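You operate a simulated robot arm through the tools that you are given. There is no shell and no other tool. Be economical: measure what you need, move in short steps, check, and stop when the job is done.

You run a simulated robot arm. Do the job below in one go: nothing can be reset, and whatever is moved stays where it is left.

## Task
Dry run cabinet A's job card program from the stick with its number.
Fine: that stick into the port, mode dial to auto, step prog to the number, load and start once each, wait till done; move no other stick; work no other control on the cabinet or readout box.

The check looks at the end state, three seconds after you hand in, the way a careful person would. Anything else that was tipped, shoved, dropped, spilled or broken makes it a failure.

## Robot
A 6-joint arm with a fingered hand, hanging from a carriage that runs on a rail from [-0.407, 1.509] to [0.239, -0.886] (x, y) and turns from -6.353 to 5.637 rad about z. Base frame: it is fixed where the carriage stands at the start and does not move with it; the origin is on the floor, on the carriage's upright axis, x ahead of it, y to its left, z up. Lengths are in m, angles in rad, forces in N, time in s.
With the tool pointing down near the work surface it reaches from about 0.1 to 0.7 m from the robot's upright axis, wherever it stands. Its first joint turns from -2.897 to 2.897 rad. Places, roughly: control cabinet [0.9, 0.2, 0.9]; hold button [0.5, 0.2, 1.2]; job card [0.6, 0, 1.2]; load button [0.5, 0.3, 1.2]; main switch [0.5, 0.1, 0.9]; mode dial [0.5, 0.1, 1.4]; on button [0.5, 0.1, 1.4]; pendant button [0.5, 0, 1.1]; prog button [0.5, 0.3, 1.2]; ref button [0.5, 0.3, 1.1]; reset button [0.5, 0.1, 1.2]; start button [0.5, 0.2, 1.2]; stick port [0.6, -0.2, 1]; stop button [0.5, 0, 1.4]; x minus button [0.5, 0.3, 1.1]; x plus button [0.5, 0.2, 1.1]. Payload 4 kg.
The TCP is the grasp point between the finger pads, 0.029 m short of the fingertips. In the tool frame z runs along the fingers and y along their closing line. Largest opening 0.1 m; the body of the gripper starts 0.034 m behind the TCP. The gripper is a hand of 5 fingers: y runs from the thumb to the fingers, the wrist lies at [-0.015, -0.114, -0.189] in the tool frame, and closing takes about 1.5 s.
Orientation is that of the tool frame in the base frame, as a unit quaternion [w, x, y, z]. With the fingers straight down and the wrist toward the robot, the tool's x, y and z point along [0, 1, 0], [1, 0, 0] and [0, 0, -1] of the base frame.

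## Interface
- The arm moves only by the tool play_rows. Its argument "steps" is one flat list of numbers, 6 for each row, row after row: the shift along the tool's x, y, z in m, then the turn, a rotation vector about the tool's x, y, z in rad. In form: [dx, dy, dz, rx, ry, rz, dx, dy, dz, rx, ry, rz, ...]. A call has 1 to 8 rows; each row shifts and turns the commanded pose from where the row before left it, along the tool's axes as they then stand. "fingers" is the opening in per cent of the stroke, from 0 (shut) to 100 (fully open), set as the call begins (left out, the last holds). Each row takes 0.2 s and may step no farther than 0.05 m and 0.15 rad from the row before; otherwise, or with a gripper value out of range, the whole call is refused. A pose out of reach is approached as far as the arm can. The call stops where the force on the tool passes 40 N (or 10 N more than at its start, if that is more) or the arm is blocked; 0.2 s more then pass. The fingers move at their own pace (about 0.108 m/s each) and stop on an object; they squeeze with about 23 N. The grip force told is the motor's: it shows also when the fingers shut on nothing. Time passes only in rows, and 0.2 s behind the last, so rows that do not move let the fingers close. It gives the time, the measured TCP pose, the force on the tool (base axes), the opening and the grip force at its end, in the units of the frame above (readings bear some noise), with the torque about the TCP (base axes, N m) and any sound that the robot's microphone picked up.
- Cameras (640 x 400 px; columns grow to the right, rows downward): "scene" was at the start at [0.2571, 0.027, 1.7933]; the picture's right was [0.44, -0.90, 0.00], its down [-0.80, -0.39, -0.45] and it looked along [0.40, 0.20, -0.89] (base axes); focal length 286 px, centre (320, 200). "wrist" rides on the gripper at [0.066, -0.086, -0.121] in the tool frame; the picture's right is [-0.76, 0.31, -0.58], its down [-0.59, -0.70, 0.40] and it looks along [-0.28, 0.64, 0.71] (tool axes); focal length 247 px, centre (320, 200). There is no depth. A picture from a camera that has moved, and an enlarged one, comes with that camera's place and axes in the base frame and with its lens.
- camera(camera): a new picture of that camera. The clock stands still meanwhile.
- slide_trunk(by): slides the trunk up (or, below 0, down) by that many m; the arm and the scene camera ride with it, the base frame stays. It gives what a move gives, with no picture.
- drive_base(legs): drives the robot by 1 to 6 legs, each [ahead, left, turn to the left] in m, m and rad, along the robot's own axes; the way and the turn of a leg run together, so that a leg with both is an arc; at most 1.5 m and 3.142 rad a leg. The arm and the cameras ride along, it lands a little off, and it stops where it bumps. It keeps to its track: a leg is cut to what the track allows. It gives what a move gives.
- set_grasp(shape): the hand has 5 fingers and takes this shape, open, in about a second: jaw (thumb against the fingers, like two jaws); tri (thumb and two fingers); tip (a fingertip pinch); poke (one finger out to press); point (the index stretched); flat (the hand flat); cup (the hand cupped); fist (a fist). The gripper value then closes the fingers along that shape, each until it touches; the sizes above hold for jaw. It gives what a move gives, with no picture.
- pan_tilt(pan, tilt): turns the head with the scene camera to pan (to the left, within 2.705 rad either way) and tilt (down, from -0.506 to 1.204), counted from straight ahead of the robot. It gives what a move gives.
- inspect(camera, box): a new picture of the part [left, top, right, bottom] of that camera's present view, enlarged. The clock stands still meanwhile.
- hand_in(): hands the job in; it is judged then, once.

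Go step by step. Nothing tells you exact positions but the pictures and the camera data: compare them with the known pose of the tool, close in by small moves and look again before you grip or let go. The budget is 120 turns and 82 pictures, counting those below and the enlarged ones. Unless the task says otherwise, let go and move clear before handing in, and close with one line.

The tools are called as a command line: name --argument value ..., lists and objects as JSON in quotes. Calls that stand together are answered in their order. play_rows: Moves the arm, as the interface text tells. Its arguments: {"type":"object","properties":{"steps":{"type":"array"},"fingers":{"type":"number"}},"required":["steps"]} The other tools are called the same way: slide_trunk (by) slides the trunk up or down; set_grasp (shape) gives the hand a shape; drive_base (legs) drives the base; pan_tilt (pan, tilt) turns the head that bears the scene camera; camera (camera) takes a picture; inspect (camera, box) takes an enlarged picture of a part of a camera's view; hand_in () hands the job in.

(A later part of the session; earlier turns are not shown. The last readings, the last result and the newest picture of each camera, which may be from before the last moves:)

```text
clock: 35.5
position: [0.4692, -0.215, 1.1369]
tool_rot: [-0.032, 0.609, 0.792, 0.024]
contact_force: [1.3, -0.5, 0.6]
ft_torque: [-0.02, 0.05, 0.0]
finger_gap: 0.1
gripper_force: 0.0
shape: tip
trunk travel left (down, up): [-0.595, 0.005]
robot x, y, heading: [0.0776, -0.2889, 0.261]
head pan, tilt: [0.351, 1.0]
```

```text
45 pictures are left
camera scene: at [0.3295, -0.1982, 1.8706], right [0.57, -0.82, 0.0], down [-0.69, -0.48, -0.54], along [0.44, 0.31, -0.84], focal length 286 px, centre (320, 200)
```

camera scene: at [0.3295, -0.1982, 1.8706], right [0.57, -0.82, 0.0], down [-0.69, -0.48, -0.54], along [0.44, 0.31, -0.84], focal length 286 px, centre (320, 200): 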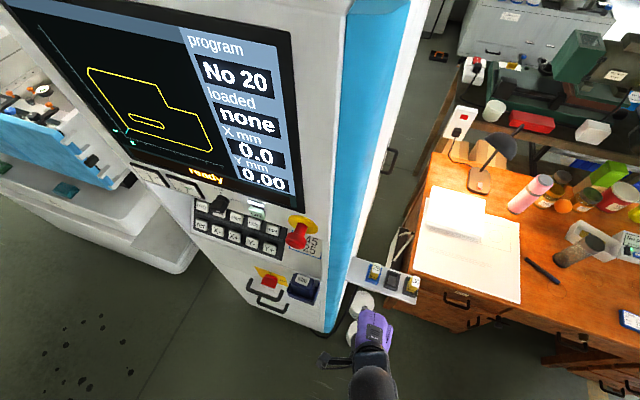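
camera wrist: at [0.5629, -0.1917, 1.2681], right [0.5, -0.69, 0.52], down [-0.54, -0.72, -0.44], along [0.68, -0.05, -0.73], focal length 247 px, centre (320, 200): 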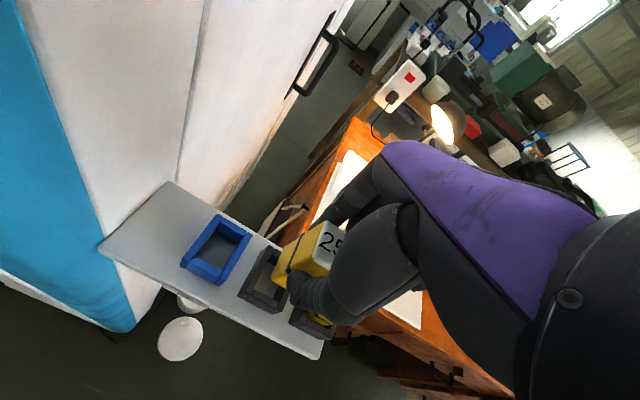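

The stick is in the port and the display is ready. Next I'll retract, shape the hand to poke and drive left along the rail to face the panel.

play_rows --steps '[0, -0.05, 0, 0, -0.08, 0, 0, -0.05, 0, 0, 0, 0]'

set_grasp --shape "poke"

drive_base --legs '[[0, 0.34, 0]]'

play_rows --steps '[0, 0, 0, -0.15, 0, 0, 0, 0, 0, -0.15, 0, 0, 0, 0, 0, -0.15, 0, 0, 0, 0, 0, -0.15, 0, 0, 0, 0, 0, -0.15, 0, 0, 0, 0, 0, -0.15, 0, 0]'

play_rows --steps '[0, 0, 0, -0.15, 0, 0, 0, 0, 0, -0.15, 0, 0, 0, 0, 0, -0.15, 0, 0, 0, 0, 0, -0.15, 0, 0, 0, 0, 0, -0.07, 0, 0]'

pan_tilt --pan 0 --tilt 0.95

camera --camera "scene"

```text
clock: 36.1
position: [0.376, -0.2412, 1.1337]
tool_rot: [0.002, 0.61, 0.793, 0.001]
contact_force: [1.1, 0.0, 0.6]
ft_torque: [0.03, 0.02, 0.05]
finger_gap: 0.1
gripper_force: 0.0
shape: tip
trunk travel left (down, up): [-0.595, 0.005]
robot x, y, heading: [0.0777, -0.2894, 0.258]
head pan, tilt: [0.351, 1.0]
```

```text
clock: 37.0
position: [0.3754, -0.2423, 1.1355]
tool_rot: [0.0, 0.609, 0.793, 0.0]
contact_force: [0.3, -0.4, 0.4]
ft_torque: [0.0, 0.0, 0.0]
finger_gap: 0.0
gripper_force: 0.1
shape: poke
trunk travel left (down, up): [-0.595, 0.005]
robot x, y, heading: [0.0798, -0.2895, 0.259]
head pan, tilt: [0.351, 1.0]
```

```text
clock: 39.2
position: [0.2882, 0.0819, 1.1352]
tool_rot: [-0.001, 0.609, 0.793, 0.0]
contact_force: [0.3, 0.3, -1.0]
ft_torque: [0.01, -0.01, 0.01]
finger_gap: 0.0001
gripper_force: 0.0
shape: poke
trunk travel left (down, up): [-0.595, 0.005]
robot x, y, heading: [-0.0077, 0.0327, 0.259]
head pan, tilt: [0.351, 1.0]
```

```text
clock: 40.6
position: [0.2899, 0.0823, 1.1344]
tool_rot: [0.266, 0.548, 0.714, 0.346]
contact_force: [0.7, 0.1, -0.3]
ft_torque: [-0.02, 0.01, -0.03]
finger_gap: 0.0001
gripper_force: 0.0
shape: poke
trunk travel left (down, up): [-0.595, 0.005]
robot x, y, heading: [-0.006, 0.0351, 0.256]
head pan, tilt: [0.351, 1.0]
```

```text
clock: 41.8
position: [0.3275, 0.1203, 1.1761]
tool_rot: [0.43, 0.433, 0.562, 0.559]
contact_force: [-0.4, 1.2, 0.1]
ft_torque: [-0.01, -0.05, -0.01]
finger_gap: 0.0
gripper_force: 0.0
shape: poke
out of reach, approached as far as the arm can: row 1, 2, 3, 4, 5
trunk travel left (down, up): [-0.595, 0.005]
robot x, y, heading: [-0.0105, 0.0385, 0.261]
head pan, tilt: [0.351, 1.0]
```

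```text
clock: 42.7
position: [0.3267, 0.1202, 1.1765]
tool_rot: [0.431, 0.433, 0.561, 0.559]
contact_force: [-0.1, -0.7, 1.0]
ft_torque: [0.04, 0.04, -0.02]
finger_gap: 0.0001
gripper_force: 0.1
shape: poke
trunk travel left (down, up): [-0.595, 0.005]
robot x, y, heading: [-0.009, 0.0321, 0.258]
head pan, tilt: [0.0, 0.949]
```

```text
44 pictures are left
camera scene: at [0.2552, 0.104, 1.874], right [0.26, -0.97, 0.0], down [-0.79, -0.21, -0.58], along [0.56, 0.15, -0.81], focal length 286 px, centre (320, 200)
```

scene: 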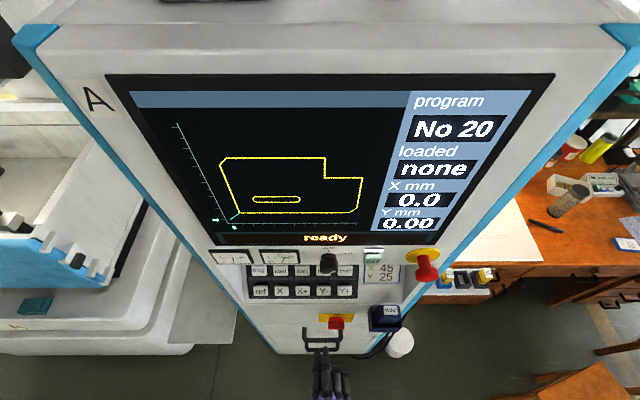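

Cabinet A confirmed and the tool is now horizontal. I'll zoom on the panel and the finger.

inspect --camera "scene" --box '[235, 230, 395, 330]'

inspect --camera "scene" --box '[270, 310, 390, 400]'

camera --camera "wrist"

```text
4.00 times, centred on (315, 280) of scene
camera zoom: at [0.2552, 0.104, 1.874], right [0.26, -0.97, 0.0], down [-0.79, -0.21, -0.58], along [0.56, 0.15, -0.81], focal length 1145 px, centre (340, -120)
```

zoom: 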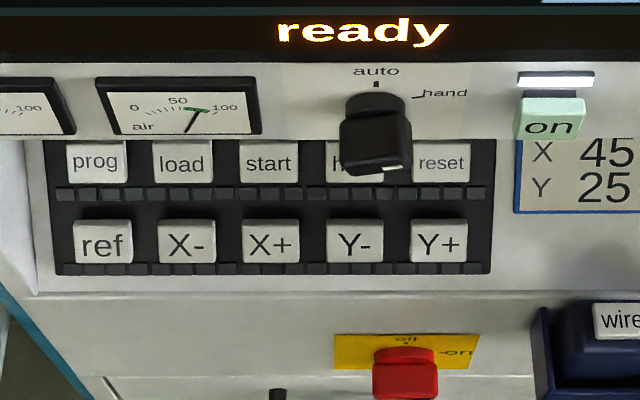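

```text
4.44 times, centred on (330, 355) of scene
camera zoom: at [0.2552, 0.104, 1.874], right [0.26, -0.97, 0.0], down [-0.79, -0.21, -0.58], along [0.56, 0.15, -0.81], focal length 1272 px, centre (276, -489)
```

zoom: 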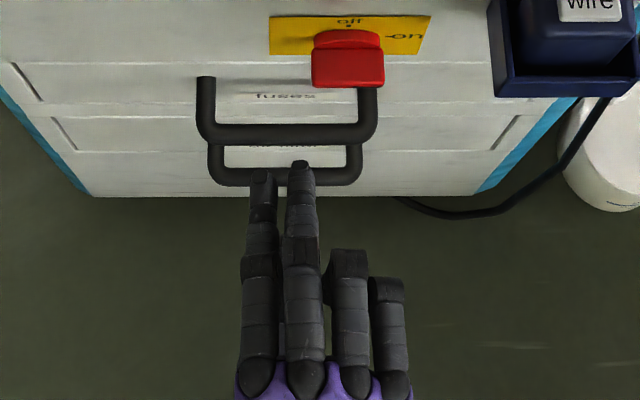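

```text
41 pictures are left
camera wrist: at [0.1931, 0.1519, 1.0911], right [-0.36, -0.88, 0.31], down [0.53, -0.47, -0.71], along [0.77, -0.09, 0.64], focal length 247 px, centre (320, 200)
```

wrist: 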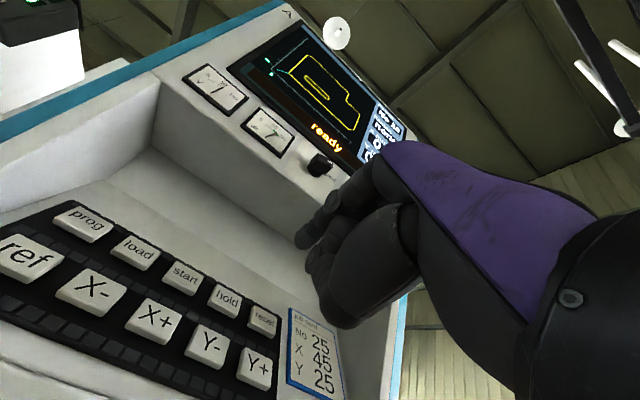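

In poke shape both index and middle appear stretched. I'll try "point" and compare.

set_grasp --shape "point"

inspect --camera "scene" --box '[270, 310, 390, 400]'

inspect --camera "wrist" --box '[240, 120, 440, 340]'

```text
clock: 43.6
position: [0.3258, 0.1202, 1.1749]
tool_rot: [0.431, 0.433, 0.561, 0.558]
contact_force: [-0.1, -0.2, -0.8]
ft_torque: [-0.01, -0.03, 0.02]
finger_gap: 0.0
gripper_force: 0.0
shape: point
trunk travel left (down, up): [-0.595, 0.005]
robot x, y, heading: [-0.0113, 0.0351, 0.262]
head pan, tilt: [0.0, 0.949]
```

```text
4.44 times, centred on (330, 355) of scene
camera zoom: at [0.2552, 0.104, 1.874], right [0.26, -0.97, 0.0], down [-0.79, -0.21, -0.58], along [0.56, 0.15, -0.81], focal length 1272 px, centre (276, -489)
```

zoom: 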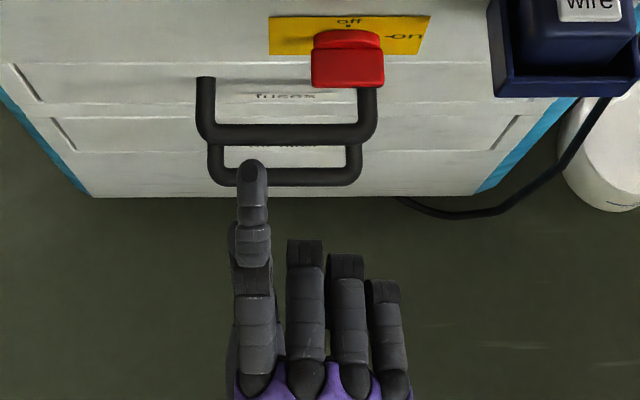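

```text
1.82 times, centred on (340, 230) of wrist
camera zoom: at [0.1931, 0.1519, 1.0911], right [-0.36, -0.88, 0.31], down [0.53, -0.47, -0.71], along [0.77, -0.09, 0.64], focal length 449 px, centre (284, 146)
```

zoom: 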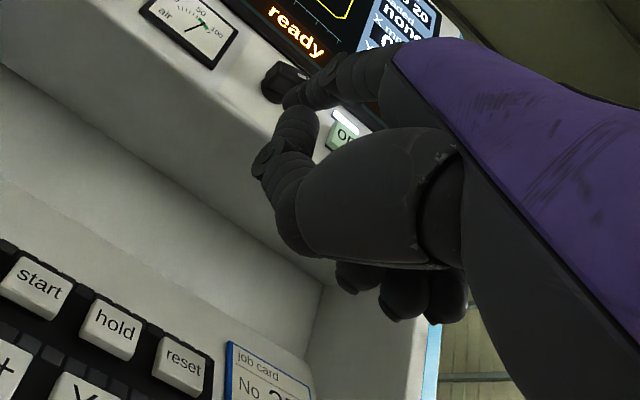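

In "point" only the index sticks out; its tip is roughly at tool (0.014, 0.068, 0.023). The dial centre is near cabinet (a=0.50, b=-0.017, z=1.378), so I'll stage the fingertip to the right of and below the knob's right end.

play_rows --steps '[-0.0132, 0.028, 0.0165, 0, 0, 0, -0.0132, 0.028, 0.0165, 0, 0, 0, -0.0132, 0.028, 0.0165, 0, 0, 0, -0.0132, 0.028, 0.0165, 0, 0, 0]'

inspect --camera "scene" --box '[270, 220, 390, 310]'

inspect --camera "wrist" --box '[200, 100, 440, 280]'

```text
clock: 44.6
position: [0.4051, 0.0871, 1.2876]
tool_rot: [0.431, 0.432, 0.56, 0.56]
contact_force: [-0.1, 0.2, 0.3]
ft_torque: [0.0, 0.02, -0.02]
finger_gap: 0.0002
gripper_force: 0.0
shape: point
trunk travel left (down, up): [-0.595, 0.005]
robot x, y, heading: [-0.0085, 0.0365, 0.254]
head pan, tilt: [0.0, 0.949]
```

```text
4.44 times, centred on (330, 265) of scene
camera zoom: at [0.2551, 0.104, 1.874], right [0.26, -0.97, 0.0], down [-0.79, -0.21, -0.58], along [0.56, 0.15, -0.81], focal length 1272 px, centre (276, -89)
```

zoom: 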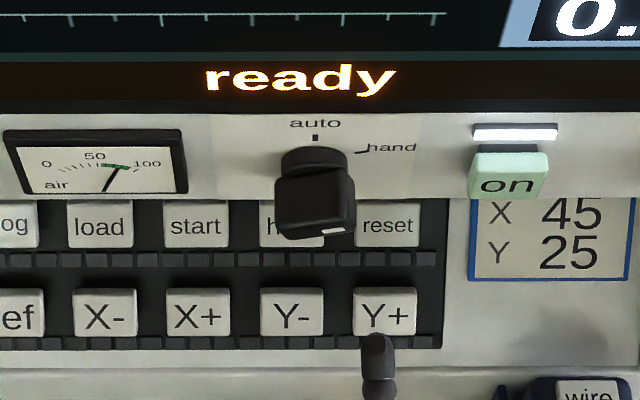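

```text
2.22 times, centred on (320, 190) of wrist
camera zoom: at [0.2711, 0.1186, 1.2017], right [-0.36, -0.88, 0.31], down [0.54, -0.47, -0.7], along [0.76, -0.09, 0.64], focal length 549 px, centre (320, 222)
```

zoom: 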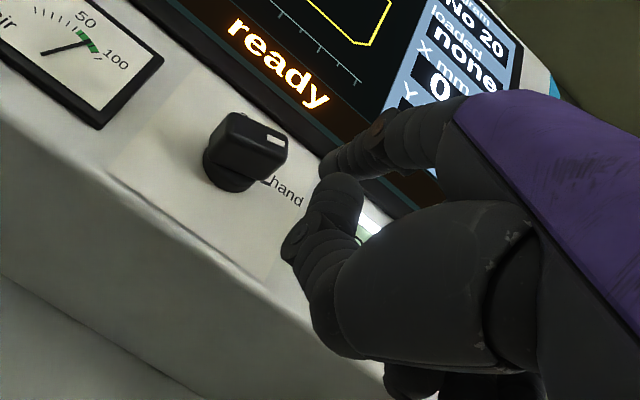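

The fingertip is calibrated at cabinet (0.435, 0.006, 1.353). I'll advance 5 cm beneath the knob's right end, then push upward.

play_rows --steps '[0, 0, 0.02, 0, 0, 0, 0, 0, 0.02, 0, 0, 0, 0, 0, 0.011, 0, 0, 0, 0, 0, 0, 0, 0, 0]'

inspect --camera "scene" --box '[290, 225, 390, 300]'

inspect --camera "wrist" --box '[200, 100, 440, 280]'

```text
clock: 45.6
position: [0.4536, 0.1005, 1.2881]
tool_rot: [0.43, 0.431, 0.561, 0.56]
contact_force: [0.1, -0.1, -1.3]
ft_torque: [-0.01, 0.03, 0.0]
finger_gap: 0.0
gripper_force: 0.1
shape: point
trunk travel left (down, up): [-0.595, 0.005]
robot x, y, heading: [-0.0133, 0.0351, 0.262]
head pan, tilt: [0.0, 0.949]
```

```text
5.33 times, centred on (340, 262) of scene
camera zoom: at [0.2552, 0.104, 1.874], right [0.26, -0.97, 0.0], down [-0.79, -0.21, -0.58], along [0.56, 0.15, -0.81], focal length 1527 px, centre (213, -133)
```

zoom: 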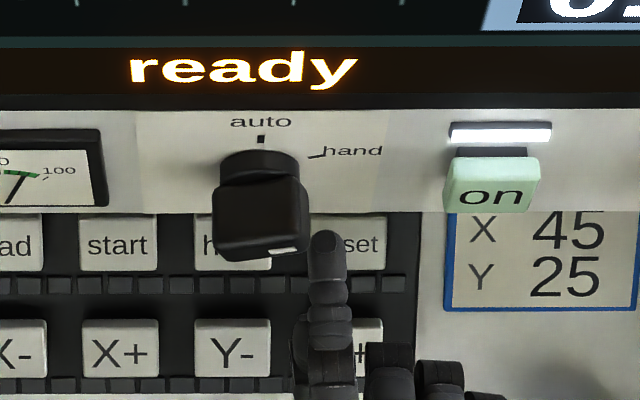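

```text
2.22 times, centred on (320, 190) of wrist
camera zoom: at [0.3199, 0.1324, 1.2026], right [-0.36, -0.88, 0.31], down [0.54, -0.47, -0.7], along [0.76, -0.09, 0.64], focal length 549 px, centre (320, 222)
```

zoom: 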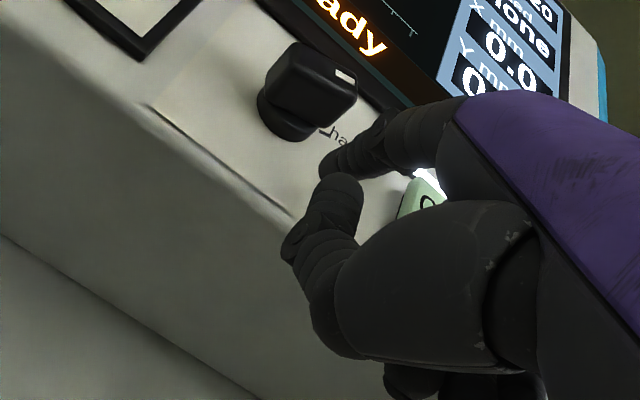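

The finger is a little too far right of the knob. I'll shift left 8 mm, then push up in small steps.

play_rows --steps '[0.008, 0, 0, 0, 0, 0, 0, 0.01, 0, 0, 0, 0, -0.0005, 0.006, 0, 0, 0, 0, -0.0008, 0.006, 0, 0, 0, 0, -0.001, 0.006, 0, 0, 0, 0]'

inspect --camera "scene" --box '[290, 225, 390, 300]'

```text
clock: 46.8
position: [0.4513, 0.1056, 1.3148]
tool_rot: [0.43, 0.431, 0.562, 0.559]
contact_force: [0.6, -0.6, -2.7]
ft_torque: [-0.04, 0.09, -0.03]
finger_gap: 0.0931
gripper_force: 0.0
shape: point
trunk travel left (down, up): [-0.595, 0.005]
robot x, y, heading: [-0.0116, 0.0357, 0.26]
head pan, tilt: [0.0, 0.949]
```

```text
5.33 times, centred on (340, 262) of scene
camera zoom: at [0.2552, 0.1039, 1.874], right [0.26, -0.97, 0.0], down [-0.79, -0.21, -0.58], along [0.56, 0.15, -0.81], focal length 1527 px, centre (213, -133)
```

zoom: 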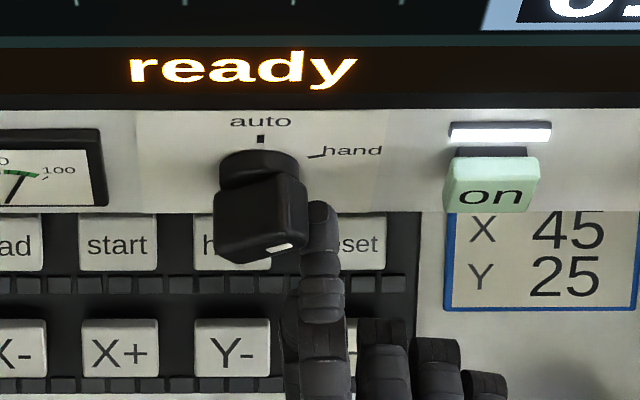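

The knob has started turning. I'll continue up and to the left along its arc.

play_rows --steps '[0.002, 0.006, 0, 0, 0, 0, 0.003, 0.006, 0, 0, 0, 0, 0.004, 0.003, 0, 0, 0, 0, 0.004, 0, 0, 0, 0, 0]'

inspect --camera "scene" --box '[290, 225, 390, 300]'

```text
clock: 47.8
position: [0.4483, 0.1176, 1.3308]
tool_rot: [0.432, 0.433, 0.561, 0.558]
contact_force: [-0.6, -8.1, -2.2]
ft_torque: [0.39, -0.06, 0.03]
finger_gap: 0.0931
gripper_force: 0.0
shape: point
trunk travel left (down, up): [-0.595, 0.005]
robot x, y, heading: [-0.0109, 0.036, 0.26]
head pan, tilt: [0.0, 0.949]
```

```text
5.33 times, centred on (340, 262) of scene
camera zoom: at [0.2551, 0.1035, 1.8739], right [0.26, -0.97, 0.0], down [-0.79, -0.21, -0.58], along [0.56, 0.15, -0.81], focal length 1527 px, centre (213, -133)
```

zoom: 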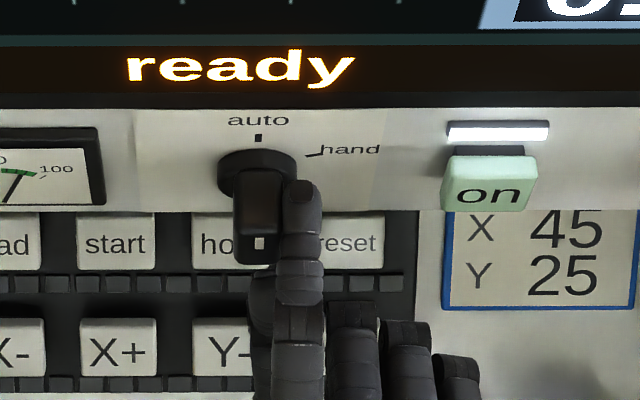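

The knob is now upright at auto. I'll move right, back out, then verify.

play_rows --steps '[-0.012, 0, 0, 0, 0, 0, 0, 0, -0.03, 0, 0, 0, 0, 0, -0.04, 0, 0, 0, 0, -0.03, -0.02, 0, 0, 0]'

inspect --camera "wrist" --box '[160, 0, 480, 200]'

inspect --camera "scene" --box '[240, 225, 400, 325]'

```text
clock: 48.8
position: [0.3665, 0.0852, 1.299]
tool_rot: [0.431, 0.431, 0.561, 0.56]
contact_force: [-0.7, 0.4, -0.3]
ft_torque: [0.04, -0.02, -0.02]
finger_gap: 0.0931
gripper_force: 0.0
shape: point
trunk travel left (down, up): [-0.595, 0.005]
robot x, y, heading: [-0.01, 0.0343, 0.257]
head pan, tilt: [0.0, 0.949]
```

```text
2.00 times, centred on (320, 100) of wrist
camera zoom: at [0.233, 0.1156, 1.2145], right [-0.36, -0.88, 0.31], down [0.54, -0.47, -0.7], along [0.76, -0.09, 0.64], focal length 494 px, centre (320, 400)
```

zoom: 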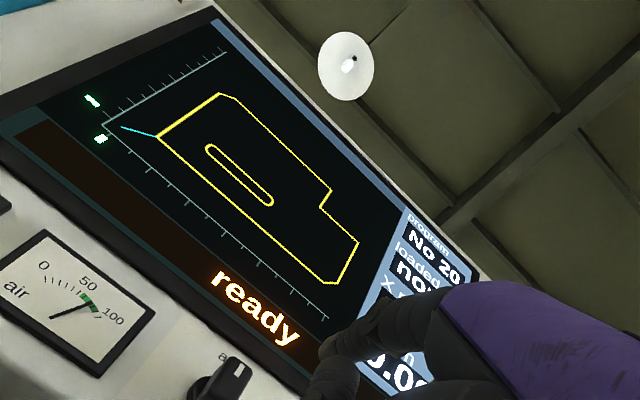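

```text
4.00 times, centred on (320, 275) of scene
camera zoom: at [0.2552, 0.104, 1.8741], right [0.26, -0.97, 0.0], down [-0.79, -0.21, -0.58], along [0.56, 0.15, -0.81], focal length 1145 px, centre (320, -100)
```

zoom: 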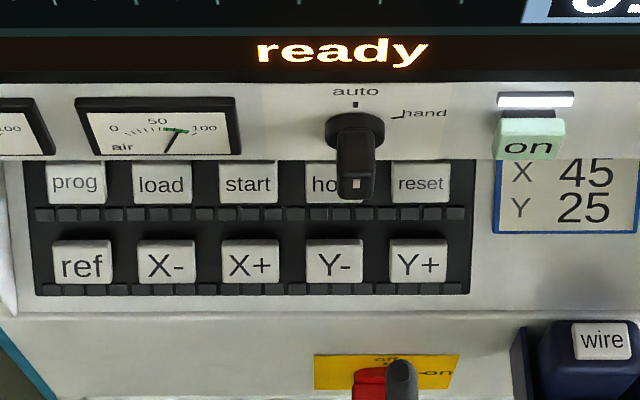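

The dial is on auto. Next I'll pitch the hand down 0.65 rad to match the keypad slope and move in front of prog.

play_rows --steps '[0, 0, 0, 0.13, 0, 0, 0, 0, 0, 0.13, 0, 0, 0, 0, 0, 0.13, 0, 0, 0, 0, 0, 0.13, 0, 0, 0, 0, 0, 0.13, 0, 0]'

play_rows --steps '[0.048, 0, 0, 0, 0, 0, 0.047, 0, 0, 0, 0, 0, 0.047, 0, 0, 0, 0, 0, 0.047, 0, 0, 0, 0, 0, 0, -0.0154, 0.0355, 0, 0, 0, 0, -0.0154, 0.0355, 0, 0, 0, 0, -0.0154, 0.0355, 0, 0, 0, 0, -0.0154, 0.0355, 0, 0, 0]'

inspect --camera "scene" --box '[220, 225, 340, 315]'

inspect --camera "wrist" --box '[160, 80, 480, 280]'

```text
clock: 50.0
position: [0.3652, 0.0825, 1.3009]
tool_rot: [0.27, 0.547, 0.711, 0.351]
contact_force: [-0.8, 1.0, -0.1]
ft_torque: [-0.01, -0.01, 0.0]
finger_gap: 0.0931
gripper_force: 0.0
shape: point
trunk travel left (down, up): [-0.595, 0.005]
robot x, y, heading: [-0.0121, 0.0354, 0.261]
head pan, tilt: [0.0, 0.949]
```

```text
clock: 51.8
position: [0.3891, 0.2861, 1.1683]
tool_rot: [0.271, 0.545, 0.711, 0.353]
contact_force: [0.4, -0.4, -0.2]
ft_torque: [0.02, -0.03, 0.01]
finger_gap: 0.0931
gripper_force: 0.0
shape: point
trunk travel left (down, up): [-0.595, 0.005]
robot x, y, heading: [-0.0076, 0.0326, 0.26]
head pan, tilt: [0.0, 0.949]
```

```text
4.44 times, centred on (280, 270) of scene
camera zoom: at [0.2551, 0.104, 1.8741], right [0.26, -0.97, 0.0], down [-0.79, -0.21, -0.58], along [0.56, 0.15, -0.81], focal length 1272 px, centre (498, -111)
```

zoom: 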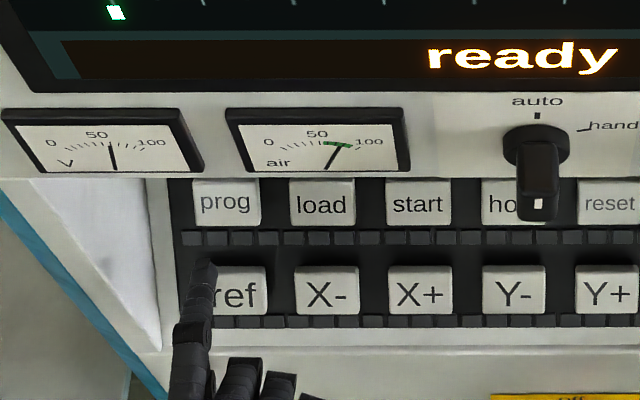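

```text
2.00 times, centred on (320, 180) of wrist
camera zoom: at [0.229, 0.3105, 1.1721], right [-0.07, -0.8, 0.59], down [0.05, -0.6, -0.8], along [1.0, -0.03, 0.08], focal length 494 px, centre (320, 240)
```

zoom: 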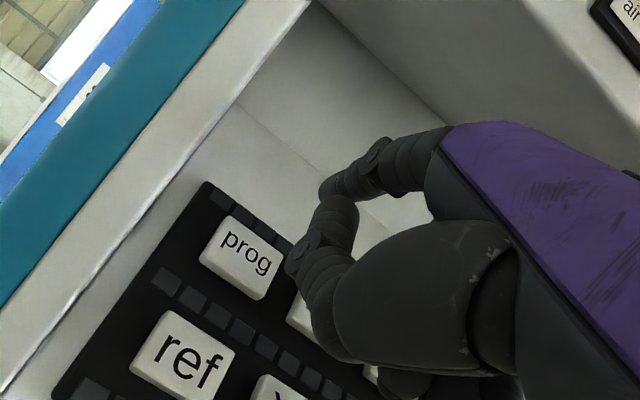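

The fingertip is on the line into prog. I'll advance to just short of the key, then press in small steps.

play_rows --steps '[0, 0, 0.025, 0, 0, 0, 0, 0, 0.02, 0, 0, 0, 0, 0, 0.006, 0, 0, 0, 0, 0, 0.004, 0, 0, 0, 0, 0, 0.003, 0, 0, 0]'

camera --camera "scene"

```text
clock: 53.0
position: [0.4333, 0.2974, 1.131]
tool_rot: [0.27, 0.546, 0.711, 0.352]
contact_force: [0.3, 0.5, -0.8]
ft_torque: [-0.01, 0.01, -0.01]
finger_gap: 0.093
gripper_force: 0.1
shape: point
trunk travel left (down, up): [-0.595, 0.005]
robot x, y, heading: [-0.0068, 0.0376, 0.263]
head pan, tilt: [0.0, 0.949]
```

```text
28 pictures are left
camera scene: at [0.2552, 0.104, 1.874], right [0.26, -0.97, 0.0], down [-0.79, -0.21, -0.58], along [0.56, 0.15, -0.81], focal length 286 px, centre (320, 200)
```

scene: 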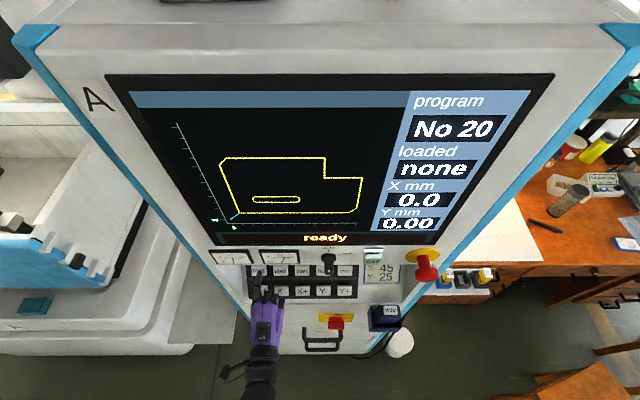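

No contact yet. I'll continue in 2 mm steps, watching force and sound.

play_rows --steps '[0, 0, 0.002, 0, 0, 0, 0, 0, 0.002, 0, 0, 0, 0, 0, 0.002, 0, 0, 0]'

```text
clock: 53.8
position: [0.4381, 0.2974, 1.1275]
tool_rot: [0.27, 0.547, 0.711, 0.351]
contact_force: [0.0, 0.5, -0.4]
ft_torque: [-0.02, -0.06, 0.0]
finger_gap: 0.093
gripper_force: 0.1
shape: point
trunk travel left (down, up): [-0.595, 0.005]
robot x, y, heading: [-0.009, 0.0399, 0.261]
head pan, tilt: [0.0, 0.949]
```

play_rows --steps '[0, 0, 0.002, 0, 0, 0, 0, 0, 0.002, 0, 0, 0, 0, 0, 0.002, 0, 0, 0]'

inspect --camera "scene" --box '[220, 225, 340, 315]'

```text
clock: 54.6
position: [0.4425, 0.2994, 1.1234]
tool_rot: [0.271, 0.546, 0.71, 0.352]
contact_force: [-2.7, -1.2, 1.3]
ft_torque: [0.06, -0.15, 0.05]
finger_gap: 0.0
gripper_force: 0.0
shape: point
trunk travel left (down, up): [-0.595, 0.005]
robot x, y, heading: [-0.0091, 0.0311, 0.256]
head pan, tilt: [0.0, 0.949]
heard: click
```

```text
4.44 times, centred on (280, 270) of scene
camera zoom: at [0.2551, 0.104, 1.874], right [0.26, -0.97, 0.0], down [-0.79, -0.21, -0.58], along [0.56, 0.15, -0.81], focal length 1272 px, centre (498, -111)
```

zoom: 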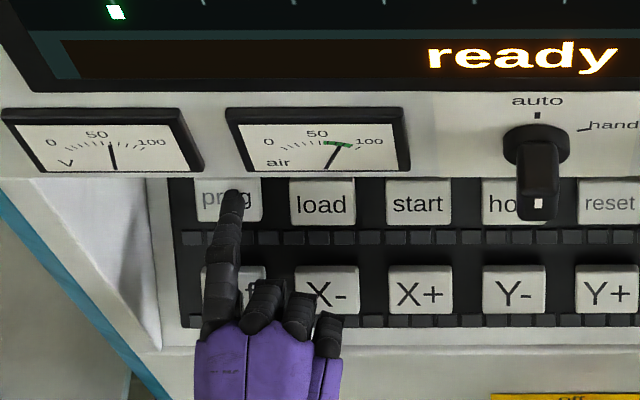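

A click was heard. I'll back off and read the display.

play_rows --steps '[0, 0, -0.012, 0, 0, 0, 0, 0, 0, 0, 0, 0]'

inspect --camera "scene" --box '[200, 85, 560, 310]'

```text
clock: 55.2
position: [0.4319, 0.2967, 1.1314]
tool_rot: [0.271, 0.546, 0.711, 0.352]
contact_force: [-0.3, 0.4, 0.2]
ft_torque: [0.0, 0.04, -0.01]
finger_gap: 0.093
gripper_force: 0.1
shape: point
trunk travel left (down, up): [-0.595, 0.005]
robot x, y, heading: [-0.0059, 0.0345, 0.259]
head pan, tilt: [0.0, 0.949]
```

```text
1.78 times, centred on (380, 198) of scene
camera zoom: at [0.2552, 0.104, 1.874], right [0.26, -0.97, 0.0], down [-0.79, -0.21, -0.58], along [0.56, 0.15, -0.81], focal length 509 px, centre (213, 204)
```

zoom: 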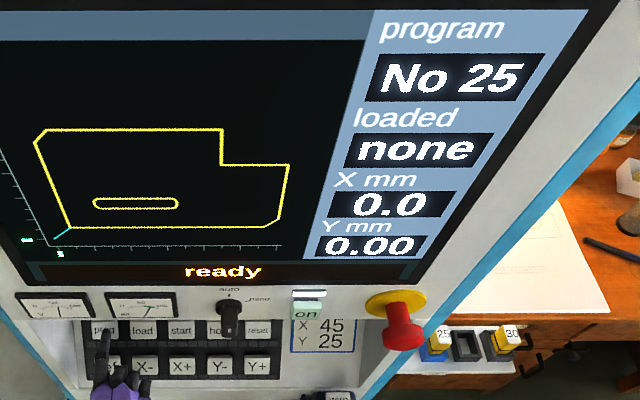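

Program now reads No 25 after one press. Next I'll back off, shift 5.55 cm right to load and press the same way.

play_rows --steps '[0, 0, -0.025, 0, 0, 0, -0.028, 0, 0, 0, 0, 0, -0.0275, 0, 0, 0, 0, 0, 0, 0, 0.02, 0, 0, 0, 0, 0, 0, 0, 0, 0]'

inspect --camera "scene" --box '[220, 225, 340, 315]'

```text
clock: 56.4
position: [0.4443, 0.2417, 1.1335]
tool_rot: [0.271, 0.546, 0.711, 0.352]
contact_force: [0.6, -0.6, 0.1]
ft_torque: [-0.01, 0.01, 0.02]
finger_gap: 0.0932
gripper_force: 0.1
shape: point
trunk travel left (down, up): [-0.595, 0.005]
robot x, y, heading: [-0.0077, 0.0329, 0.265]
head pan, tilt: [0.0, 0.949]
```

```text
4.44 times, centred on (280, 270) of scene
camera zoom: at [0.2552, 0.104, 1.8741], right [0.26, -0.97, 0.0], down [-0.79, -0.21, -0.58], along [0.56, 0.15, -0.81], focal length 1272 px, centre (498, -111)
```

zoom: 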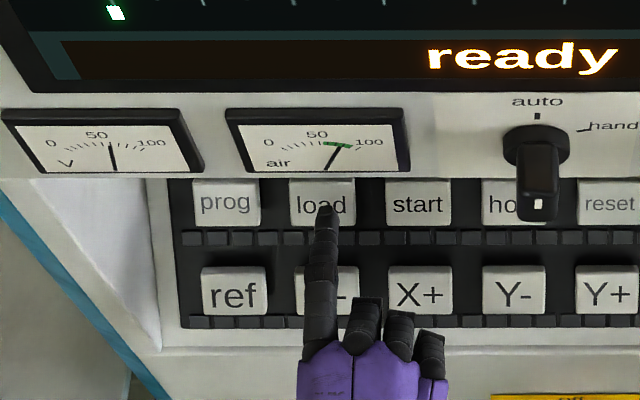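

The finger is lined up with load. Pressing now by 17 mm, as for prog, then backing off.

play_rows --steps '[0, 0, 0.007, 0, 0, 0, 0, 0, 0.004, 0, 0, 0, 0, 0, 0.002, 0, 0, 0, 0, 0, 0.002, 0, 0, 0, 0, 0, 0.002, 0, 0, 0]'

```text
clock: 57.6
position: [0.4558, 0.2455, 1.123]
tool_rot: [0.271, 0.546, 0.711, 0.352]
contact_force: [-2.3, -1.4, 1.2]
ft_torque: [0.08, -0.17, 0.01]
finger_gap: 0.0002
gripper_force: 0.0
shape: point
trunk travel left (down, up): [-0.595, 0.005]
robot x, y, heading: [-0.0092, 0.0355, 0.262]
head pan, tilt: [0.0, 0.949]
heard: click
```

A click on load. I'll back off and read the display.

play_rows --steps '[0, 0, -0.017, 0, 0, 0, 0, 0, -0.02, 0, 0, 0]'

inspect --camera "scene" --box '[200, 85, 560, 310]'

```text
clock: 58.2
position: [0.4298, 0.2382, 1.1472]
tool_rot: [0.27, 0.546, 0.711, 0.352]
contact_force: [0.4, 0.8, -0.5]
ft_torque: [-0.02, -0.02, 0.0]
finger_gap: 0.0934
gripper_force: 0.0
shape: point
trunk travel left (down, up): [-0.595, 0.005]
robot x, y, heading: [-0.0077, 0.036, 0.264]
head pan, tilt: [0.0, 0.949]
```

```text
1.78 times, centred on (380, 198) of scene
camera zoom: at [0.2553, 0.104, 1.8741], right [0.26, -0.97, 0.0], down [-0.79, -0.21, -0.58], along [0.56, 0.15, -0.81], focal length 509 px, centre (213, 204)
```

zoom: 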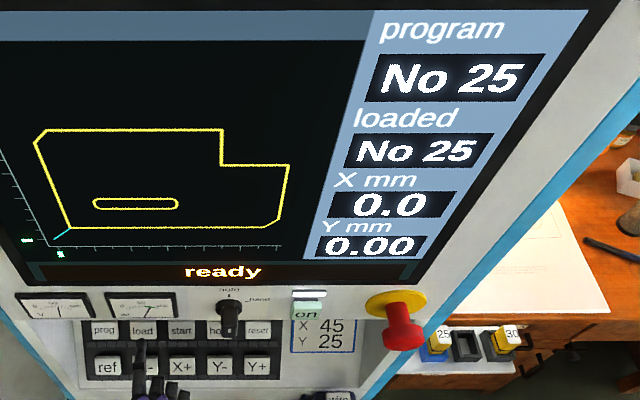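

Loaded No 25 and still "ready". I'll shift to start and press it the same way.

play_rows --steps '[-0.028, 0, 0, 0, 0, 0, -0.0275, 0, 0, 0, 0, 0, 0, 0, 0.02, 0, 0, 0, 0, 0, 0, 0, 0, 0]'

inspect --camera "scene" --box '[220, 225, 340, 315]'

```text
clock: 59.2
position: [0.4586, 0.1897, 1.1349]
tool_rot: [0.271, 0.546, 0.71, 0.352]
contact_force: [-0.7, -0.3, 0.4]
ft_torque: [0.01, 0.0, -0.02]
finger_gap: 0.0931
gripper_force: 0.1
shape: point
trunk travel left (down, up): [-0.595, 0.005]
robot x, y, heading: [-0.008, 0.0339, 0.26]
head pan, tilt: [0.0, 0.949]
```

```text
4.44 times, centred on (280, 270) of scene
camera zoom: at [0.2552, 0.104, 1.8741], right [0.26, -0.97, 0.0], down [-0.79, -0.21, -0.58], along [0.56, 0.15, -0.81], focal length 1272 px, centre (498, -111)
```

zoom: 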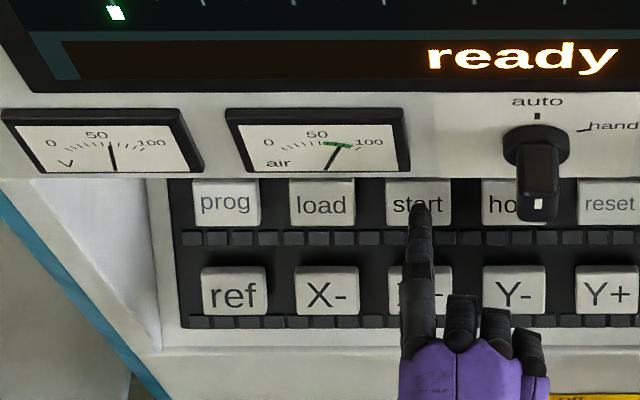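

play_rows --steps '[0, 0, 0.007, 0, 0, 0, 0, 0, 0.004, 0, 0, 0, 0, 0, 0.002, 0, 0, 0, 0, 0, 0.002, 0, 0, 0, 0, 0, 0.002, 0, 0, 0]'

```text
clock: 60.4
position: [0.472, 0.1935, 1.1232]
tool_rot: [0.27, 0.546, 0.71, 0.352]
contact_force: [-4.3, -1.8, 1.7]
ft_torque: [0.12, -0.24, 0.03]
finger_gap: 0.0
gripper_force: 0.1
shape: point
trunk travel left (down, up): [-0.595, 0.005]
robot x, y, heading: [-0.0066, 0.0321, 0.263]
head pan, tilt: [0.0, 0.949]
heard: click
```

A click on start. I'll back well clear and look.

play_rows --steps '[0, 0, -0.017, 0, 0, 0, 0, 0, -0.04, 0, 0, 0, 0, 0, -0.04, 0, 0, 0]'

inspect --camera "scene" --box '[200, 85, 560, 310]'

```text
clock: 61.2
position: [0.3973, 0.1718, 1.183]
tool_rot: [0.27, 0.546, 0.711, 0.352]
contact_force: [0.2, 0.0, -0.1]
ft_torque: [0.0, 0.01, 0.03]
finger_gap: 0.093
gripper_force: 0.0
shape: point
trunk travel left (down, up): [-0.595, 0.005]
robot x, y, heading: [-0.0106, 0.0339, 0.259]
head pan, tilt: [0.0, 0.949]
```

```text
1.78 times, centred on (380, 198) of scene
camera zoom: at [0.2554, 0.104, 1.8741], right [0.26, -0.97, 0.0], down [-0.79, -0.21, -0.58], along [0.56, 0.15, -0.81], focal length 509 px, centre (213, 204)
```

zoom: 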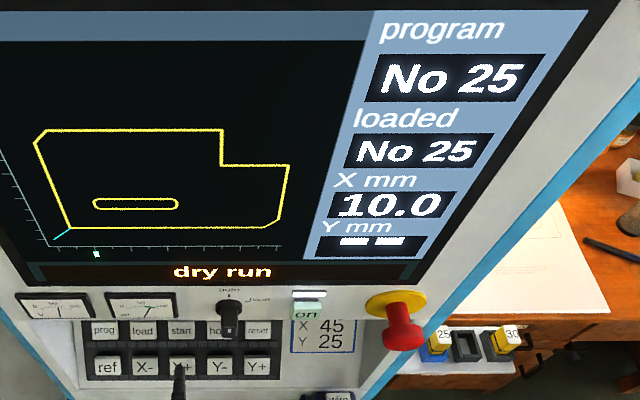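

The display shows "dry run", in progress. I'll wait with still rows.

play_rows --steps '[0, 0, 0, 0, 0, 0, 0, 0, 0, 0, 0, 0, 0, 0, 0, 0, 0, 0, 0, 0, 0, 0, 0, 0, 0, 0, 0, 0, 0, 0, 0, 0, 0, 0, 0, 0, 0, 0, 0, 0, 0, 0, 0, 0, 0, 0, 0, 0]'

play_rows --steps '[0, 0, 0, 0, 0, 0, 0, 0, 0, 0, 0, 0, 0, 0, 0, 0, 0, 0, 0, 0, 0, 0, 0, 0, 0, 0, 0, 0, 0, 0, 0, 0, 0, 0, 0, 0, 0, 0, 0, 0, 0, 0, 0, 0, 0, 0, 0, 0]'

play_rows --steps '[0, 0, 0, 0, 0, 0, 0, 0, 0, 0, 0, 0, 0, 0, 0, 0, 0, 0, 0, 0, 0, 0, 0, 0, 0, 0, 0, 0, 0, 0, 0, 0, 0, 0, 0, 0, 0, 0, 0, 0, 0, 0, 0, 0, 0, 0, 0, 0]'

inspect --camera "scene" --box '[200, 85, 560, 310]'

```text
clock: 63.0
position: [0.3972, 0.1712, 1.1819]
tool_rot: [0.271, 0.547, 0.71, 0.351]
contact_force: [-0.5, 0.0, 0.0]
ft_torque: [-0.01, 0.02, 0.01]
finger_gap: 0.0929
gripper_force: 0.0
shape: point
trunk travel left (down, up): [-0.595, 0.005]
robot x, y, heading: [-0.0111, 0.0335, 0.262]
head pan, tilt: [0.0, 0.949]
```

```text
clock: 64.8
position: [0.3975, 0.1718, 1.1825]
tool_rot: [0.271, 0.547, 0.71, 0.351]
contact_force: [-0.5, 0.9, 0.3]
ft_torque: [0.02, 0.0, 0.0]
finger_gap: 0.0932
gripper_force: 0.1
shape: point
trunk travel left (down, up): [-0.595, 0.005]
robot x, y, heading: [-0.0092, 0.0307, 0.266]
head pan, tilt: [0.0, 0.949]
```

```text
clock: 66.6
position: [0.3973, 0.1726, 1.1818]
tool_rot: [0.271, 0.547, 0.711, 0.351]
contact_force: [0.0, 0.5, 0.4]
ft_torque: [-0.01, 0.0, 0.01]
finger_gap: 0.0932
gripper_force: 0.2
shape: point
trunk travel left (down, up): [-0.595, 0.005]
robot x, y, heading: [-0.0129, 0.0368, 0.258]
head pan, tilt: [0.0, 0.949]
```

```text
1.78 times, centred on (380, 198) of scene
camera zoom: at [0.2552, 0.104, 1.874], right [0.26, -0.97, 0.0], down [-0.79, -0.21, -0.58], along [0.56, 0.15, -0.81], focal length 509 px, centre (213, 204)
```

zoom: 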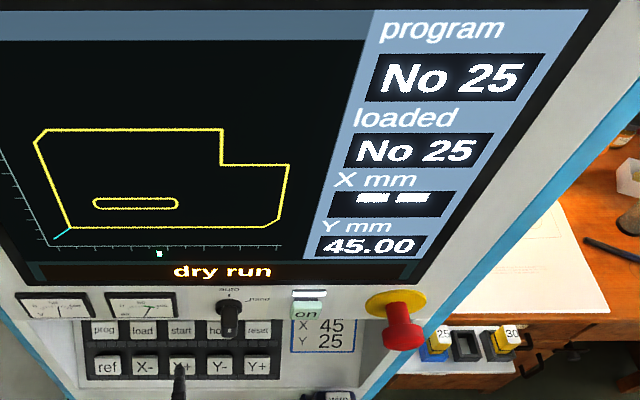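

Still running. I'll wait longer.

play_rows --steps '[0, 0, 0, 0, 0, 0, 0, 0, 0, 0, 0, 0, 0, 0, 0, 0, 0, 0, 0, 0, 0, 0, 0, 0, 0, 0, 0, 0, 0, 0, 0, 0, 0, 0, 0, 0, 0, 0, 0, 0, 0, 0, 0, 0, 0, 0, 0, 0]'

play_rows --steps '[0, 0, 0, 0, 0, 0, 0, 0, 0, 0, 0, 0, 0, 0, 0, 0, 0, 0, 0, 0, 0, 0, 0, 0, 0, 0, 0, 0, 0, 0, 0, 0, 0, 0, 0, 0, 0, 0, 0, 0, 0, 0, 0, 0, 0, 0, 0, 0]'

play_rows --steps '[0, 0, 0, 0, 0, 0, 0, 0, 0, 0, 0, 0, 0, 0, 0, 0, 0, 0, 0, 0, 0, 0, 0, 0, 0, 0, 0, 0, 0, 0, 0, 0, 0, 0, 0, 0, 0, 0, 0, 0, 0, 0, 0, 0, 0, 0, 0, 0]'

play_rows --steps '[0, 0, 0, 0, 0, 0, 0, 0, 0, 0, 0, 0, 0, 0, 0, 0, 0, 0, 0, 0, 0, 0, 0, 0, 0, 0, 0, 0, 0, 0, 0, 0, 0, 0, 0, 0, 0, 0, 0, 0, 0, 0, 0, 0, 0, 0, 0, 0]'

play_rows --steps '[0, 0, 0, 0, 0, 0, 0, 0, 0, 0, 0, 0, 0, 0, 0, 0, 0, 0, 0, 0, 0, 0, 0, 0, 0, 0, 0, 0, 0, 0, 0, 0, 0, 0, 0, 0, 0, 0, 0, 0, 0, 0, 0, 0, 0, 0, 0, 0]'

inspect --camera "scene" --box '[200, 85, 560, 310]'

```text
clock: 68.4
position: [0.3973, 0.1718, 1.1823]
tool_rot: [0.271, 0.547, 0.711, 0.351]
contact_force: [0.7, -0.6, -0.2]
ft_torque: [-0.01, 0.02, 0.01]
finger_gap: 0.0929
gripper_force: 0.1
shape: point
trunk travel left (down, up): [-0.595, 0.005]
robot x, y, heading: [-0.0078, 0.0341, 0.26]
head pan, tilt: [0.0, 0.949]
```

```text
clock: 70.2
position: [0.3961, 0.1722, 1.1821]
tool_rot: [0.27, 0.546, 0.711, 0.351]
contact_force: [0.9, 0.1, -0.8]
ft_torque: [0.02, -0.03, -0.01]
finger_gap: 0.0932
gripper_force: 0.1
shape: point
trunk travel left (down, up): [-0.595, 0.005]
robot x, y, heading: [-0.0107, 0.0377, 0.257]
head pan, tilt: [0.0, 0.949]
```

```text
clock: 72.0
position: [0.3977, 0.1721, 1.1824]
tool_rot: [0.271, 0.547, 0.71, 0.351]
contact_force: [0.4, 0.4, 0.5]
ft_torque: [0.02, -0.01, 0.0]
finger_gap: 0.093
gripper_force: 0.0
shape: point
trunk travel left (down, up): [-0.595, 0.005]
robot x, y, heading: [-0.0109, 0.0356, 0.254]
head pan, tilt: [0.0, 0.949]
```

```text
clock: 73.8
position: [0.399, 0.1723, 1.1827]
tool_rot: [0.27, 0.547, 0.711, 0.351]
contact_force: [-0.1, -0.5, -0.3]
ft_torque: [-0.02, 0.0, 0.01]
finger_gap: 0.0932
gripper_force: 0.0
shape: point
trunk travel left (down, up): [-0.595, 0.005]
robot x, y, heading: [-0.0065, 0.0347, 0.261]
head pan, tilt: [0.0, 0.949]
```

```text
clock: 75.6
position: [0.3973, 0.1726, 1.1814]
tool_rot: [0.271, 0.546, 0.711, 0.35]
contact_force: [-0.2, 0.0, 0.8]
ft_torque: [-0.01, -0.03, -0.01]
finger_gap: 0.093
gripper_force: 0.0
shape: point
trunk travel left (down, up): [-0.595, 0.005]
robot x, y, heading: [-0.0071, 0.037, 0.262]
head pan, tilt: [0.0, 0.949]
```

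```text
1.78 times, centred on (380, 198) of scene
camera zoom: at [0.2552, 0.104, 1.874], right [0.26, -0.97, 0.0], down [-0.79, -0.21, -0.58], along [0.56, 0.15, -0.81], focal length 509 px, centre (213, 204)
```

zoom: 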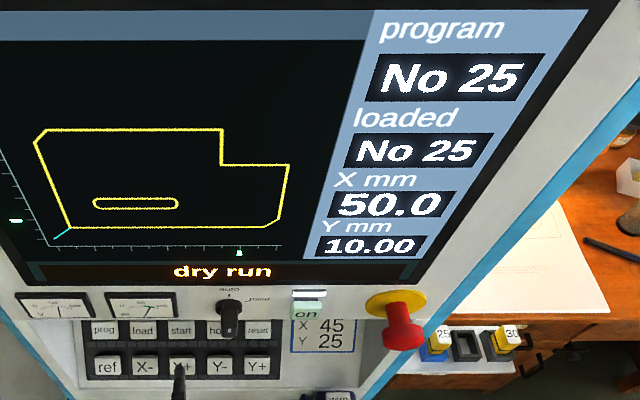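

Still "dry run". I'll keep waiting.

play_rows --steps '[0, 0, 0, 0, 0, 0, 0, 0, 0, 0, 0, 0, 0, 0, 0, 0, 0, 0, 0, 0, 0, 0, 0, 0, 0, 0, 0, 0, 0, 0, 0, 0, 0, 0, 0, 0, 0, 0, 0, 0, 0, 0, 0, 0, 0, 0, 0, 0]'

play_rows --steps '[0, 0, 0, 0, 0, 0, 0, 0, 0, 0, 0, 0, 0, 0, 0, 0, 0, 0, 0, 0, 0, 0, 0, 0, 0, 0, 0, 0, 0, 0, 0, 0, 0, 0, 0, 0, 0, 0, 0, 0, 0, 0, 0, 0, 0, 0, 0, 0]'

play_rows --steps '[0, 0, 0, 0, 0, 0, 0, 0, 0, 0, 0, 0, 0, 0, 0, 0, 0, 0, 0, 0, 0, 0, 0, 0, 0, 0, 0, 0, 0, 0, 0, 0, 0, 0, 0, 0, 0, 0, 0, 0, 0, 0, 0, 0, 0, 0, 0, 0]'

play_rows --steps '[0, 0, 0, 0, 0, 0, 0, 0, 0, 0, 0, 0, 0, 0, 0, 0, 0, 0, 0, 0, 0, 0, 0, 0, 0, 0, 0, 0, 0, 0, 0, 0, 0, 0, 0, 0, 0, 0, 0, 0, 0, 0, 0, 0, 0, 0, 0, 0]'

play_rows --steps '[0, 0, 0, 0, 0, 0, 0, 0, 0, 0, 0, 0, 0, 0, 0, 0, 0, 0, 0, 0, 0, 0, 0, 0, 0, 0, 0, 0, 0, 0, 0, 0, 0, 0, 0, 0, 0, 0, 0, 0, 0, 0, 0, 0, 0, 0, 0, 0]'

inspect --camera "scene" --box '[200, 85, 560, 310]'

```text
clock: 77.4
position: [0.3967, 0.1716, 1.1821]
tool_rot: [0.27, 0.546, 0.711, 0.351]
contact_force: [0.3, -0.3, 0.1]
ft_torque: [0.0, 0.01, 0.02]
finger_gap: 0.0931
gripper_force: 0.0
shape: point
trunk travel left (down, up): [-0.595, 0.005]
robot x, y, heading: [-0.0102, 0.0339, 0.26]
head pan, tilt: [0.0, 0.949]
```

```text
clock: 79.2
position: [0.3967, 0.1713, 1.1828]
tool_rot: [0.271, 0.547, 0.71, 0.351]
contact_force: [-0.5, -0.1, 0.1]
ft_torque: [0.0, -0.03, 0.0]
finger_gap: 0.0929
gripper_force: 0.1
shape: point
trunk travel left (down, up): [-0.595, 0.005]
robot x, y, heading: [-0.01, 0.0335, 0.261]
head pan, tilt: [0.0, 0.949]
```

```text
clock: 81.0
position: [0.3974, 0.1711, 1.1815]
tool_rot: [0.272, 0.547, 0.71, 0.351]
contact_force: [-0.7, -0.6, -0.2]
ft_torque: [-0.01, -0.02, -0.01]
finger_gap: 0.0933
gripper_force: 0.1
shape: point
trunk travel left (down, up): [-0.595, 0.005]
robot x, y, heading: [-0.0104, 0.032, 0.264]
head pan, tilt: [0.0, 0.949]
```

```text
clock: 82.8
position: [0.3978, 0.1718, 1.1821]
tool_rot: [0.271, 0.547, 0.71, 0.351]
contact_force: [0.4, 0.2, -0.1]
ft_torque: [0.02, 0.03, -0.01]
finger_gap: 0.0933
gripper_force: 0.0
shape: point
trunk travel left (down, up): [-0.595, 0.005]
robot x, y, heading: [-0.0124, 0.0345, 0.261]
head pan, tilt: [0.0, 0.949]
```

```text
clock: 84.6
position: [0.3975, 0.1724, 1.1814]
tool_rot: [0.271, 0.546, 0.711, 0.351]
contact_force: [0.3, -0.2, -1.2]
ft_torque: [-0.02, 0.04, 0.0]
finger_gap: 0.0931
gripper_force: 0.1
shape: point
trunk travel left (down, up): [-0.595, 0.005]
robot x, y, heading: [-0.0095, 0.0356, 0.261]
head pan, tilt: [0.0, 0.949]
```

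```text
1.78 times, centred on (380, 198) of scene
camera zoom: at [0.2552, 0.104, 1.874], right [0.26, -0.97, 0.0], down [-0.79, -0.21, -0.58], along [0.56, 0.15, -0.81], focal length 509 px, centre (213, 204)
```

zoom: 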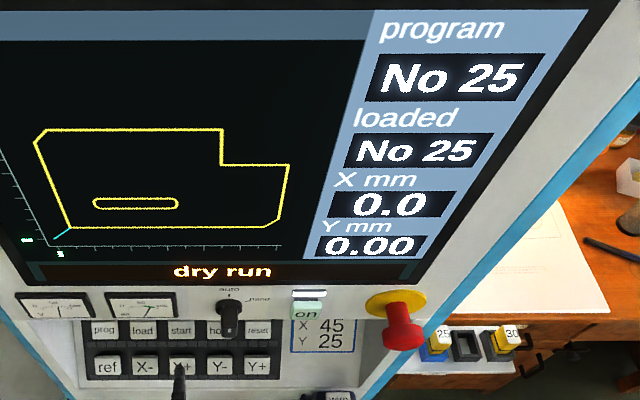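

The coordinates are back at zero but it still reads "dry run". I'll wait a bit more.

play_rows --steps '[0, 0, 0, 0, 0, 0, 0, 0, 0, 0, 0, 0, 0, 0, 0, 0, 0, 0, 0, 0, 0, 0, 0, 0, 0, 0, 0, 0, 0, 0, 0, 0, 0, 0, 0, 0, 0, 0, 0, 0, 0, 0, 0, 0, 0, 0, 0, 0]'

play_rows --steps '[0, 0, 0, 0, 0, 0, 0, 0, 0, 0, 0, 0, 0, 0, 0, 0, 0, 0, 0, 0, 0, 0, 0, 0, 0, 0, 0, 0, 0, 0, 0, 0, 0, 0, 0, 0, 0, 0, 0, 0, 0, 0, 0, 0, 0, 0, 0, 0]'

camera --camera "scene"

```text
clock: 86.4
position: [0.3971, 0.1718, 1.1826]
tool_rot: [0.271, 0.547, 0.71, 0.351]
contact_force: [0.4, 0.0, 0.3]
ft_torque: [0.03, -0.02, -0.03]
finger_gap: 0.0932
gripper_force: 0.1
shape: point
trunk travel left (down, up): [-0.595, 0.005]
robot x, y, heading: [-0.0103, 0.0374, 0.262]
head pan, tilt: [0.0, 0.949]
```

```text
clock: 88.2
position: [0.3973, 0.1736, 1.1819]
tool_rot: [0.271, 0.547, 0.71, 0.351]
contact_force: [-1.0, -0.9, -0.5]
ft_torque: [-0.02, -0.01, -0.04]
finger_gap: 0.093
gripper_force: 0.1
shape: point
trunk travel left (down, up): [-0.595, 0.005]
robot x, y, heading: [-0.005, 0.0328, 0.259]
head pan, tilt: [0.0, 0.949]
```

```text
18 pictures are left
camera scene: at [0.2552, 0.104, 1.874], right [0.26, -0.97, 0.0], down [-0.79, -0.21, -0.58], along [0.56, 0.15, -0.81], focal length 286 px, centre (320, 200)
```

scene: 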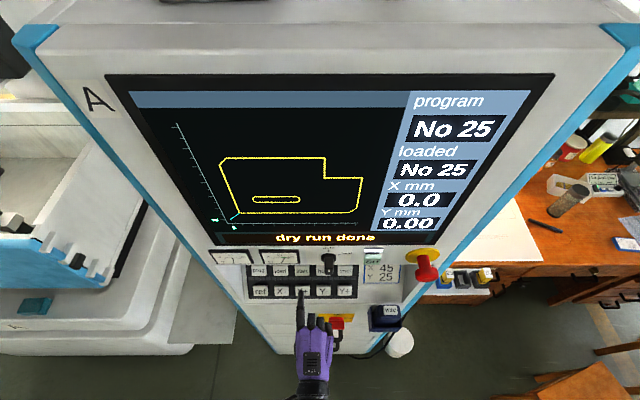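

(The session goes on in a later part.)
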